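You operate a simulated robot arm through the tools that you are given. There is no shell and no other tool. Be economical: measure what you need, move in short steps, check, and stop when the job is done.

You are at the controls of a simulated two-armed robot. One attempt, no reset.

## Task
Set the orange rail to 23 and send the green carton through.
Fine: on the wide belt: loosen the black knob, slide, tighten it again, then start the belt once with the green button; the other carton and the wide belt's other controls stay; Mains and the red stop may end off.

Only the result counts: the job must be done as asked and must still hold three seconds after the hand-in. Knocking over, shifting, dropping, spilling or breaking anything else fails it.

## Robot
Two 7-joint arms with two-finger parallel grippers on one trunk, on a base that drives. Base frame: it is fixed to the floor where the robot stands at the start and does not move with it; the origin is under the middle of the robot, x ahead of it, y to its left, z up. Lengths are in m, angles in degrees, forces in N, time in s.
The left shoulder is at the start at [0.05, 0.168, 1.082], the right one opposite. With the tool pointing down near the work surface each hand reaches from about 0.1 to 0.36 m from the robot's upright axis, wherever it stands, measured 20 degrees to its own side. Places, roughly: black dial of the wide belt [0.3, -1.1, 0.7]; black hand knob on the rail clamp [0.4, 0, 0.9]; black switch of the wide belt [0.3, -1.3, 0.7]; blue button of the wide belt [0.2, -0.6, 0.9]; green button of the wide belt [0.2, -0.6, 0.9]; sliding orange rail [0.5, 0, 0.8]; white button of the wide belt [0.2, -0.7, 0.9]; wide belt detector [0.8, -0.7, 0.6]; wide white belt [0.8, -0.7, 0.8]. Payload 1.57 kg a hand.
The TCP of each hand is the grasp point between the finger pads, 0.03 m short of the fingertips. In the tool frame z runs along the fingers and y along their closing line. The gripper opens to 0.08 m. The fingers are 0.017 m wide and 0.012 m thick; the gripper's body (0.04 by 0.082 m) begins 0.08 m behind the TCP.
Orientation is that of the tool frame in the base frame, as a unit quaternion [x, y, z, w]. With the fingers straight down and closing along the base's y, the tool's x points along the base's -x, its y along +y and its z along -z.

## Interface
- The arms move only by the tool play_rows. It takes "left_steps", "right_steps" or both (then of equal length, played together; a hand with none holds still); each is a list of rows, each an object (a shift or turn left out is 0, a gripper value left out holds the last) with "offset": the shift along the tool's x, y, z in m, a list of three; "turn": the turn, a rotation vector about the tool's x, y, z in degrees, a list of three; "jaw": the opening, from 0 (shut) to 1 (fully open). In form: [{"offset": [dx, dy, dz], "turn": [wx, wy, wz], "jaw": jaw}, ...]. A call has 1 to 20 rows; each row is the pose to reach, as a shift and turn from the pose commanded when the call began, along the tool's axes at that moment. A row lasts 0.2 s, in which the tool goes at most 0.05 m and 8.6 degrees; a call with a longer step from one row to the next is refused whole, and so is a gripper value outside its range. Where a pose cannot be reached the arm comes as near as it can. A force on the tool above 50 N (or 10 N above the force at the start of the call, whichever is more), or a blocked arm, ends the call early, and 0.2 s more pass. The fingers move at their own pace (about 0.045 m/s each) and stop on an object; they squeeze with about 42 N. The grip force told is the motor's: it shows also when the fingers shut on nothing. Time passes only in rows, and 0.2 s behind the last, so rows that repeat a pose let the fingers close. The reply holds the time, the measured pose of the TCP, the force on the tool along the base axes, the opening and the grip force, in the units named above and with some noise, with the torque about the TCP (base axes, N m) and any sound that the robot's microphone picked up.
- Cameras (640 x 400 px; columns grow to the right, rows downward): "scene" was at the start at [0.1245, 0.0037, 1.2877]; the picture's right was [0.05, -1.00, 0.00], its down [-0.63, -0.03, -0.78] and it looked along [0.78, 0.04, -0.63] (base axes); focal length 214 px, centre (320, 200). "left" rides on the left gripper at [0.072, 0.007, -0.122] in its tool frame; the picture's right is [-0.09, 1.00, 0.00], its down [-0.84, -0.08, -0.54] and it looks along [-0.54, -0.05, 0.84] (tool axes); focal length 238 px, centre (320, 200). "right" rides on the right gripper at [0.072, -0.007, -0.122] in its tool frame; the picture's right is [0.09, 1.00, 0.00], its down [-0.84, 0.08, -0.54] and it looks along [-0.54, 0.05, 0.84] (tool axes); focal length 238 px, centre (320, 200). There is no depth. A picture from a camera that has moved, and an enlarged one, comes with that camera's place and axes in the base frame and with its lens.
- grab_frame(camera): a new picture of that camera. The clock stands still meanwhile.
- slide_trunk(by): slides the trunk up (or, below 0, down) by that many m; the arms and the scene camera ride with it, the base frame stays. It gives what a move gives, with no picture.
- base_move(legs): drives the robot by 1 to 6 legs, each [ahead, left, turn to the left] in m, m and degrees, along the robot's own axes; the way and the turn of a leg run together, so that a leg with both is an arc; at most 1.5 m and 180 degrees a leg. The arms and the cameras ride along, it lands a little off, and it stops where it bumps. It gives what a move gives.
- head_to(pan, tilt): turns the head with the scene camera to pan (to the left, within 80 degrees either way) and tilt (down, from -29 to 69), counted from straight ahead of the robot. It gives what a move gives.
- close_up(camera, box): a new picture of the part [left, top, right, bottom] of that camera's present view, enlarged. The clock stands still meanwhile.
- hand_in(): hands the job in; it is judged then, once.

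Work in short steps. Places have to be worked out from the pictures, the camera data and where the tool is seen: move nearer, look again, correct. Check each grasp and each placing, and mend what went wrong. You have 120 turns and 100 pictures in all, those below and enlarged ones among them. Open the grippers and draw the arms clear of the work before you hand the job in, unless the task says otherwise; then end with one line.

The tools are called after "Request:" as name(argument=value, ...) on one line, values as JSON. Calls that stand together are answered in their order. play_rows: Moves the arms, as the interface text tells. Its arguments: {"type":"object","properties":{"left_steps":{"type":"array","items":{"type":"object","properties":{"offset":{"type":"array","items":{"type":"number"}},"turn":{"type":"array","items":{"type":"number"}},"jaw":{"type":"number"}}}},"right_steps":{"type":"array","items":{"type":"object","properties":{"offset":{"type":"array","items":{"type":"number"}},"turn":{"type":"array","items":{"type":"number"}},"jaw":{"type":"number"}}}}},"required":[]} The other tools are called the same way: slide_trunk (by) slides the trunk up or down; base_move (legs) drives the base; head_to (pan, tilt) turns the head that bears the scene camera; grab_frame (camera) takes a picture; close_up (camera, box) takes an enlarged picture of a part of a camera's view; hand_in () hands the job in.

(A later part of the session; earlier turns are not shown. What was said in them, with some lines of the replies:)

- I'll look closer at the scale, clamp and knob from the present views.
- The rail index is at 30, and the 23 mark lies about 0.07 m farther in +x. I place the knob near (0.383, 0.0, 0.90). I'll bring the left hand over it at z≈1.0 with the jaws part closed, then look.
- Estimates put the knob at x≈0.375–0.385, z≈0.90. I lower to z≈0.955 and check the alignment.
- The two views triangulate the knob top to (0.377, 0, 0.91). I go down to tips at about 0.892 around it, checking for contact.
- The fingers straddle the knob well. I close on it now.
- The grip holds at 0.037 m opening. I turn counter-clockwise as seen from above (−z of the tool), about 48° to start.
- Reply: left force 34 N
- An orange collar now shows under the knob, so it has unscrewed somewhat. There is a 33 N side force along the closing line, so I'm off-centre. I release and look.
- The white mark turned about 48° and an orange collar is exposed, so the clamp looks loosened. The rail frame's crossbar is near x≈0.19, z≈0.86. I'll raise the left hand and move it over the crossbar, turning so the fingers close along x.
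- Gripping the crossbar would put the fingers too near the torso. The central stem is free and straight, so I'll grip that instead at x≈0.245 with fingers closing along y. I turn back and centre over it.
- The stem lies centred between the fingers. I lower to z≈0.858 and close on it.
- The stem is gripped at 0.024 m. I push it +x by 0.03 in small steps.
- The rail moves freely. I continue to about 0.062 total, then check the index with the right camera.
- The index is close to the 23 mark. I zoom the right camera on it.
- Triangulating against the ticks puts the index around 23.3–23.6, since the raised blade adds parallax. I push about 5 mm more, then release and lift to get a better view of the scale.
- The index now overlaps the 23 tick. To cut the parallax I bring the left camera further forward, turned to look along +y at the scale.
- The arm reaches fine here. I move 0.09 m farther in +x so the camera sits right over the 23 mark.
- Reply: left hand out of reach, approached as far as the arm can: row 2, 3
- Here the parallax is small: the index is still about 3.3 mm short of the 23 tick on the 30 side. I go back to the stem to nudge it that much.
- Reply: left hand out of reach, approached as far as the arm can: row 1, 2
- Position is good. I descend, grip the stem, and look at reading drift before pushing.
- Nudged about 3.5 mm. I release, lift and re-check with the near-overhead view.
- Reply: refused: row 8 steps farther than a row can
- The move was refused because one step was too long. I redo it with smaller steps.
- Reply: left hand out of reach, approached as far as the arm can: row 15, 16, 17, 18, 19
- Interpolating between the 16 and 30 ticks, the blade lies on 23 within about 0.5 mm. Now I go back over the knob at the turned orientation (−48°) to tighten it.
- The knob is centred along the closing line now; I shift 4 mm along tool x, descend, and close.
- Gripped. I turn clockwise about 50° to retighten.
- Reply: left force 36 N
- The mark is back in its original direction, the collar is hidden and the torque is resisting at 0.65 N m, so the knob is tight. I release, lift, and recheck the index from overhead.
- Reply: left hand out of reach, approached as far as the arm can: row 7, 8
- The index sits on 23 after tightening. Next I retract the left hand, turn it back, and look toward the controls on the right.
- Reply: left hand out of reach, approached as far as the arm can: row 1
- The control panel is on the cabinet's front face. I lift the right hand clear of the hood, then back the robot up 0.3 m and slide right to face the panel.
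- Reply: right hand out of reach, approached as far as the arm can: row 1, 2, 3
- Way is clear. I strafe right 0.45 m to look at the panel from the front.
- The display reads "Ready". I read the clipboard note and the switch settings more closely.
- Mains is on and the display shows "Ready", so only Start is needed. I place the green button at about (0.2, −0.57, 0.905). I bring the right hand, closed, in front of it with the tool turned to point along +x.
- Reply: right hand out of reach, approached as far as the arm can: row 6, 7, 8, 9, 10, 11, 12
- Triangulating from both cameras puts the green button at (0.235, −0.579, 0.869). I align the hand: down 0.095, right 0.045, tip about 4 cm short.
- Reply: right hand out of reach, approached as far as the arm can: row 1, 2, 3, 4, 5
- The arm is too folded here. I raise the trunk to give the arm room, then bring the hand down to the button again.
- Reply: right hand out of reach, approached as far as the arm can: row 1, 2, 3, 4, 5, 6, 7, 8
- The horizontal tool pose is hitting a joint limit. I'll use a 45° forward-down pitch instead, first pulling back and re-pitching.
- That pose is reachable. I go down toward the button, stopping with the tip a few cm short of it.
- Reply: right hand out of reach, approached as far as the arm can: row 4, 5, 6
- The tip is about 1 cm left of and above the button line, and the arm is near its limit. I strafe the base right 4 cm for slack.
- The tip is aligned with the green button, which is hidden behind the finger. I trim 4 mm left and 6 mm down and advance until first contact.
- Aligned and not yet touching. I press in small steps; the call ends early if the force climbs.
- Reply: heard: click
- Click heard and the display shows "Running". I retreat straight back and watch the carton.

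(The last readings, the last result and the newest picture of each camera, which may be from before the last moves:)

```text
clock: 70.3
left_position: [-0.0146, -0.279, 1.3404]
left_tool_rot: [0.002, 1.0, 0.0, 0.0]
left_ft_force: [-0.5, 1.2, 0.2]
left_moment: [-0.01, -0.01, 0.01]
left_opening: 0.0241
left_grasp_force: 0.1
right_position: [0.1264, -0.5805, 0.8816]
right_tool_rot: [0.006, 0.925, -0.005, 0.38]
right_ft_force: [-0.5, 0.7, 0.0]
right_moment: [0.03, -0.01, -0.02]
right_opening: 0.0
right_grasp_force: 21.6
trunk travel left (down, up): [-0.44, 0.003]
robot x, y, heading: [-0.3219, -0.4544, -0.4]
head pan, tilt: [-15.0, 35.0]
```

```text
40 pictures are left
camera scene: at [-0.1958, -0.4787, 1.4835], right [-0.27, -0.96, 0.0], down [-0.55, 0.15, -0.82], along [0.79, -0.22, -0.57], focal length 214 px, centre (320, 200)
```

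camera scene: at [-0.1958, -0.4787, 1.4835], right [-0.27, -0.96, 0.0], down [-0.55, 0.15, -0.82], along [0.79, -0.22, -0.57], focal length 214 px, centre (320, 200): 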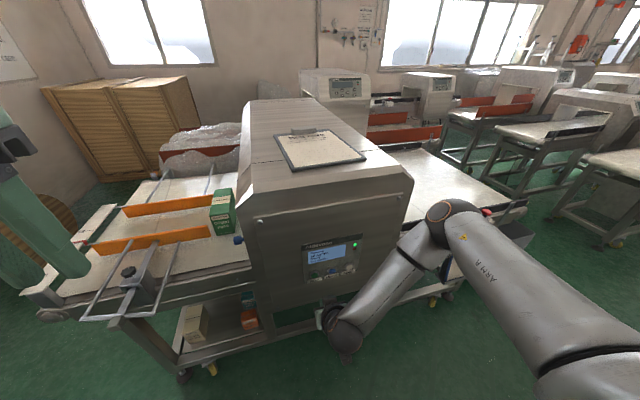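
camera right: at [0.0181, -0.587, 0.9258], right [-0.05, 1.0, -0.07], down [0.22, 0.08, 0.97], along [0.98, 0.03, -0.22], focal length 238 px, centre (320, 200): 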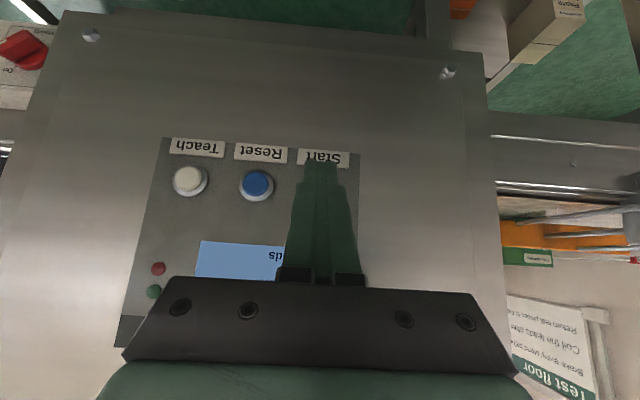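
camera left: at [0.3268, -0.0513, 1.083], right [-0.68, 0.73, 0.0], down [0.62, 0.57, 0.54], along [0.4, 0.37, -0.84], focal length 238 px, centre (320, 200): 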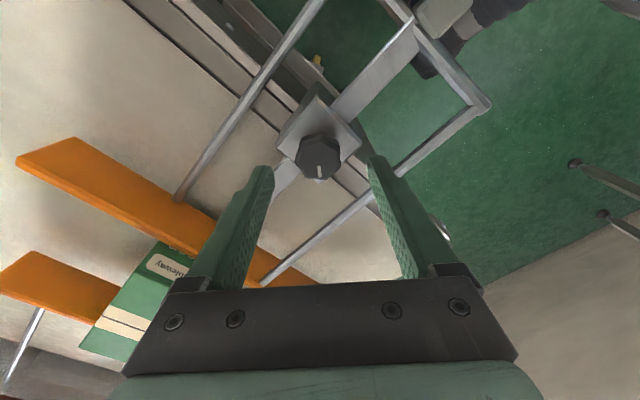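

The carton is moving into the tunnel. I wait 2 s with small holds and look at the exit.

Request:
play_rows(right_steps=[{"jaw": 0}, {"jaw": 0}, {"jaw": 0}, {"jaw": 0}, {"jaw": 0}, {"jaw": 0}, {"jaw": 0}])

Request:
grab_frame(camera="scene")

```text
clock: 71.9
left_position: [-0.016, -0.2784, 1.3408]
left_tool_rot: [0.003, 1.0, 0.001, 0.0]
left_ft_force: [0.3, 0.5, 0.4]
left_moment: [0.01, 0.0, 0.02]
left_opening: 0.0237
left_grasp_force: 0.1
right_position: [0.1264, -0.5785, 0.8823]
right_tool_rot: [0.006, 0.925, -0.004, 0.38]
right_ft_force: [0.2, 0.4, -0.7]
right_moment: [0.01, -0.01, -0.03]
right_opening: 0.0002
right_grasp_force: 21.6
trunk travel left (down, up): [-0.44, 0.003]
robot x, y, heading: [-0.3157, -0.4554, -0.6]
head pan, tilt: [-15.0, 35.0]
```

```text
39 pictures are left
camera scene: at [-0.1958, -0.4784, 1.4835], right [-0.27, -0.96, 0.0], down [-0.55, 0.15, -0.82], along [0.79, -0.22, -0.57], focal length 214 px, centre (320, 200)
```

scene: 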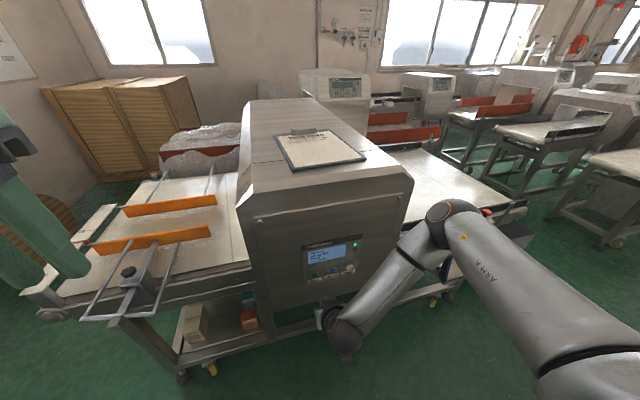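

The carton is inside. I wait another 1.5 s and look again.

Request:
play_rows(right_steps=[{"jaw": 0}, {"jaw": 0}, {"jaw": 0}, {"jaw": 0}, {"jaw": 0}, {"jaw": 0}, {"jaw": 0}])

Request:
grab_frame(camera="scene")

Request:
close_up(camera="scene", box=[290, 225, 400, 300])

```text
clock: 73.5
left_position: [-0.015, -0.2787, 1.3425]
left_tool_rot: [0.002, 1.0, -0.001, 0.001]
left_ft_force: [0.1, 0.2, -0.4]
left_moment: [-0.02, -0.01, 0.02]
left_opening: 0.0241
left_grasp_force: 0.0
right_position: [0.1264, -0.5778, 0.8822]
right_tool_rot: [0.005, 0.925, -0.004, 0.379]
right_ft_force: [0.1, -0.5, -0.1]
right_moment: [-0.02, 0.03, -0.02]
right_opening: 0.0
right_grasp_force: 21.3
trunk travel left (down, up): [-0.44, 0.003]
robot x, y, heading: [-0.3214, -0.4532, -0.6]
head pan, tilt: [-15.0, 35.0]
```

```text
38 pictures are left
camera scene: at [-0.1958, -0.4784, 1.4835], right [-0.27, -0.96, 0.0], down [-0.55, 0.15, -0.82], along [0.79, -0.22, -0.57], focal length 214 px, centre (320, 200)
```

scene: 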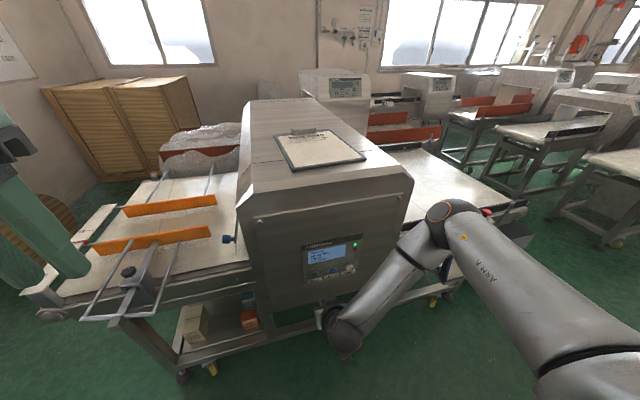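

```text
5.33 times, centred on (345, 262) of scene
camera zoom: at [-0.1958, -0.4784, 1.4835], right [-0.27, -0.96, 0.0], down [-0.55, 0.15, -0.82], along [0.79, -0.22, -0.57], focal length 1144 px, centre (187, -133)
```

zoom: 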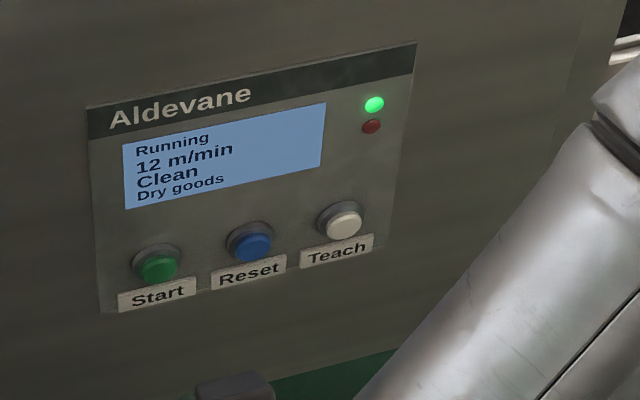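

The detector reports "Clean". I keep waiting for the carton to come out.

Request:
play_rows(right_steps=[{"jaw": 0}, {"jaw": 0}, {"jaw": 0}, {"jaw": 0}])

Request:
grab_frame(camera="scene")

```text
clock: 74.5
left_position: [-0.0145, -0.2794, 1.3418]
left_tool_rot: [0.002, 1.0, 0.0, 0.0]
left_ft_force: [0.5, -0.1, -0.3]
left_moment: [0.0, -0.03, -0.02]
left_opening: 0.0241
left_grasp_force: 0.1
right_position: [0.1263, -0.5788, 0.8819]
right_tool_rot: [0.006, 0.925, -0.004, 0.379]
right_ft_force: [-0.5, 0.6, 0.0]
right_moment: [0.04, -0.01, 0.01]
right_opening: 0.0
right_grasp_force: 20.9
trunk travel left (down, up): [-0.44, 0.003]
robot x, y, heading: [-0.3183, -0.4536, -0.4]
head pan, tilt: [-15.0, 35.0]
```

```text
36 pictures are left
camera scene: at [-0.1958, -0.4784, 1.4835], right [-0.27, -0.96, 0.0], down [-0.55, 0.15, -0.82], along [0.79, -0.22, -0.57], focal length 214 px, centre (320, 200)
```

scene: 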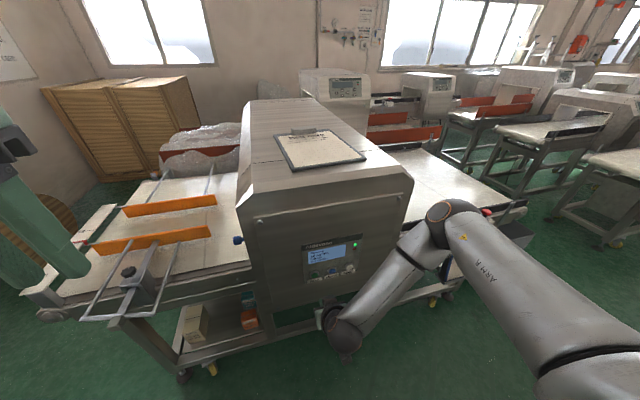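

I turn the head to see the exit side.

Request:
head_to(pan=-45, tilt=35)

Request:
grab_frame(camera="scene")

```text
clock: 75.5
left_position: [-0.0158, -0.2783, 1.3421]
left_tool_rot: [0.002, 1.0, 0.0, 0.0]
left_ft_force: [-0.1, 0.1, 0.0]
left_moment: [0.03, 0.01, 0.01]
left_opening: 0.024
left_grasp_force: 0.0
right_position: [0.126, -0.5787, 0.8814]
right_tool_rot: [0.005, 0.925, -0.004, 0.379]
right_ft_force: [-0.6, 0.5, -0.6]
right_moment: [0.03, 0.02, 0.01]
right_opening: 0.0
right_grasp_force: 21.2
trunk travel left (down, up): [-0.44, 0.003]
robot x, y, heading: [-0.3217, -0.4523, -0.5]
head pan, tilt: [-45.0, 35.0]
```

```text
35 pictures are left
camera scene: at [-0.2189, -0.5177, 1.4835], right [-0.71, -0.7, 0.0], down [-0.4, 0.41, -0.82], along [0.58, -0.58, -0.57], focal length 214 px, centre (320, 200)
```

scene: 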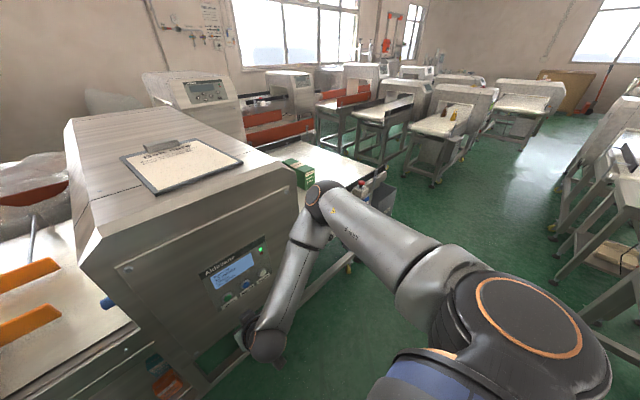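

The carton is out on the far side. I wait 0.6 s and see whether the belt stops by itself.

Request:
play_rows(right_steps=[{"jaw": 0}, {"jaw": 0}])

Request:
grab_frame(camera="scene")

Request:
close_up(camera="scene", box=[190, 230, 290, 310])

```text
clock: 76.1
left_position: [-0.0159, -0.2798, 1.3409]
left_tool_rot: [0.002, 1.0, -0.001, 0.001]
left_ft_force: [-0.3, -0.4, -0.8]
left_moment: [0.01, 0.0, 0.0]
left_opening: 0.024
left_grasp_force: 0.1
right_position: [0.1255, -0.5778, 0.8811]
right_tool_rot: [0.006, 0.925, -0.004, 0.379]
right_ft_force: [0.2, 1.0, -0.4]
right_moment: [0.0, 0.01, 0.02]
right_opening: 0.0002
right_grasp_force: 21.0
trunk travel left (down, up): [-0.44, 0.003]
robot x, y, heading: [-0.3218, -0.4537, -0.5]
head pan, tilt: [-45.0, 35.0]
```

```text
34 pictures are left
camera scene: at [-0.2189, -0.5177, 1.4835], right [-0.71, -0.7, 0.0], down [-0.4, 0.41, -0.82], along [0.58, -0.58, -0.57], focal length 214 px, centre (320, 200)
```

scene: 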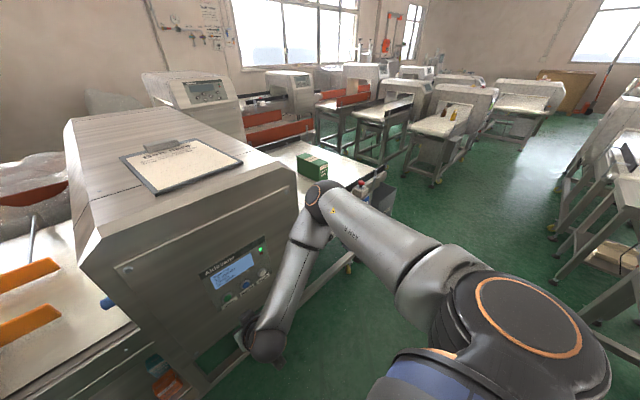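

```text
5.00 times, centred on (240, 270) of scene
camera zoom: at [-0.2189, -0.5177, 1.4835], right [-0.71, -0.7, 0.0], down [-0.4, 0.41, -0.82], along [0.58, -0.58, -0.57], focal length 1072 px, centre (720, -150)
```

zoom: 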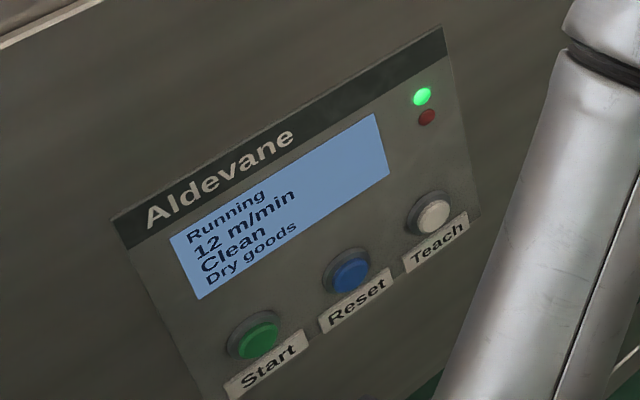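

Request:
play_rows(right_steps=[{"jaw": 0}, {"jaw": 0}])

Request:
grab_frame(camera="scene")

```text
clock: 76.7
left_position: [-0.0164, -0.2787, 1.3405]
left_tool_rot: [0.003, 1.0, 0.0, 0.0]
left_ft_force: [0.3, 0.0, 0.1]
left_moment: [0.02, -0.01, 0.0]
left_opening: 0.0239
left_grasp_force: 0.1
right_position: [0.1274, -0.5782, 0.8819]
right_tool_rot: [0.006, 0.925, -0.005, 0.38]
right_ft_force: [0.1, 0.2, -0.1]
right_moment: [0.0, -0.01, -0.02]
right_opening: 0.0002
right_grasp_force: 21.0
trunk travel left (down, up): [-0.44, 0.003]
robot x, y, heading: [-0.3201, -0.4513, -0.4]
head pan, tilt: [-45.0, 35.0]
```

```text
32 pictures are left
camera scene: at [-0.2189, -0.5177, 1.4835], right [-0.71, -0.7, 0.0], down [-0.4, 0.41, -0.82], along [0.58, -0.58, -0.57], focal length 214 px, centre (320, 200)
```

scene: 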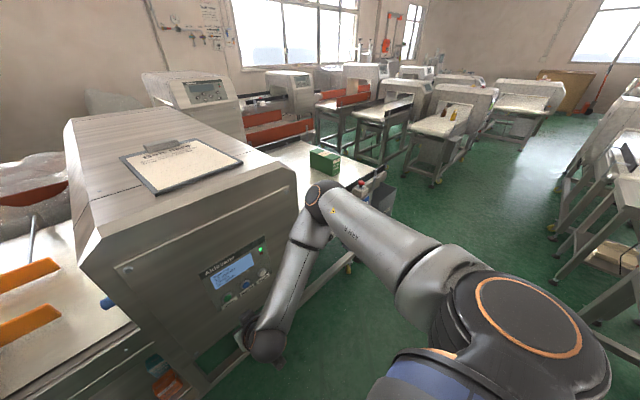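

Request:
play_rows(right_steps=[{"jaw": 0}, {"jaw": 0}])

Request:
close_up(camera="scene", box=[190, 120, 430, 310])

```text
clock: 77.3
left_position: [-0.016, -0.2791, 1.3409]
left_tool_rot: [0.002, 1.0, -0.001, 0.0]
left_ft_force: [-0.1, -0.1, 0.5]
left_moment: [0.0, 0.04, 0.0]
left_opening: 0.0241
left_grasp_force: 0.0
right_position: [0.1254, -0.577, 0.881]
right_tool_rot: [0.006, 0.925, -0.005, 0.379]
right_ft_force: [-0.8, -0.3, -0.3]
right_moment: [-0.02, 0.02, -0.01]
right_opening: 0.0001
right_grasp_force: 20.7
trunk travel left (down, up): [-0.44, 0.003]
robot x, y, heading: [-0.3225, -0.449, -0.3]
head pan, tilt: [-45.0, 35.0]
```

```text
2.11 times, centred on (310, 215) of scene
camera zoom: at [-0.2189, -0.5177, 1.4835], right [-0.71, -0.7, 0.0], down [-0.4, 0.41, -0.82], along [0.58, -0.58, -0.57], focal length 452 px, centre (341, 168)
```

zoom: 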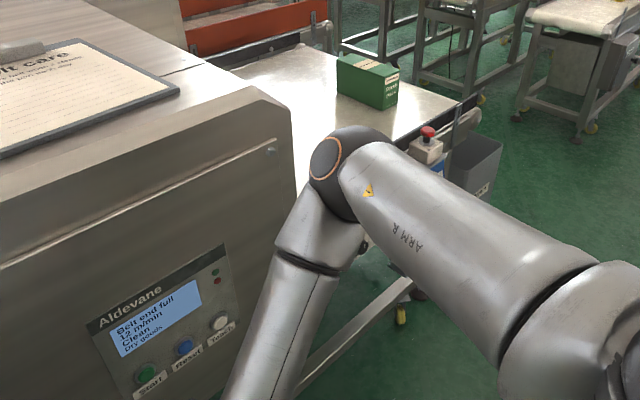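

The display shows "Belt end full", so the belt stopped by itself and the carton rests on the far end. I open the grippers and draw both arms back from the machine.

Request:
play_rows(right_steps=[{"offset": [0.02, 0, -0.02]}, {"offset": [0.03, 0, -0.05]}, {"offset": [0.015, 0, -0.08], "jaw": 0.5}, {"offset": [-0.005, 0, -0.1], "jaw": 1}, {"offset": [-0.028, 0, -0.113], "jaw": 1}], left_steps=[{"jaw": 1}, {"jaw": 1}, {"jaw": 1}, {"jaw": 1}, {"jaw": 1}])

Request:
head_to(pan=10, tilt=30)

Request:
grab_frame(camera="scene")

```text
clock: 78.5
left_position: [-0.016, -0.2795, 1.3414]
left_tool_rot: [0.003, 1.0, 0.0, 0.0]
left_ft_force: [0.1, 1.3, -0.7]
left_moment: [-0.01, -0.02, -0.01]
left_opening: 0.0799
left_grasp_force: 0.1
right_position: [0.067, -0.5748, 0.981]
right_tool_rot: [0.005, 0.925, -0.004, 0.379]
right_ft_force: [-0.4, 1.4, 0.9]
right_moment: [0.01, 0.0, 0.0]
right_opening: 0.0659
right_grasp_force: 0.1
trunk travel left (down, up): [-0.44, 0.003]
robot x, y, heading: [-0.3196, -0.4549, -0.3]
head pan, tilt: [-45.0, 35.0]
```

```text
clock: 79.7
left_position: [-0.0156, -0.2793, 1.341]
left_tool_rot: [0.002, 1.0, 0.0, -0.001]
left_ft_force: [-0.1, 0.2, 0.6]
left_moment: [0.0, 0.02, 0.02]
left_opening: 0.0802
left_grasp_force: 0.1
right_position: [0.0673, -0.5758, 0.9802]
right_tool_rot: [0.006, 0.925, -0.004, 0.38]
right_ft_force: [-0.2, -0.3, -1.1]
right_moment: [0.03, -0.03, 0.0]
right_opening: 0.0799
right_grasp_force: 0.1
trunk travel left (down, up): [-0.44, 0.003]
robot x, y, heading: [-0.3196, -0.4545, -0.4]
head pan, tilt: [10.0, 30.0]
```

```text
30 pictures are left
camera scene: at [-0.1915, -0.44, 1.4913], right [0.17, -0.99, 0.0], down [-0.49, -0.08, -0.87], along [0.85, 0.14, -0.5], focal length 214 px, centre (320, 200)
```

scene: 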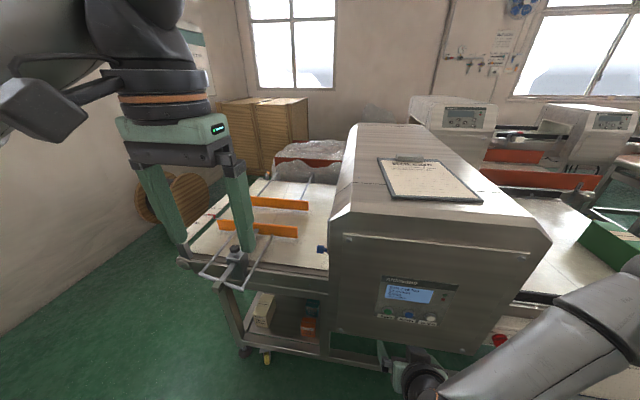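

The rail is still in place, the carton is through, and both arms are clear with grippers open. I hand in.

Request:
hand_in()

```text
The job is handed in.
```

The orange rail is set to 23 (within about 1 mm, read by camera) with the black knob tightened again. The green carton went through on a single press of the green button: the detector showed "Clean", and the belt stopped on its own with the carton at the far end.
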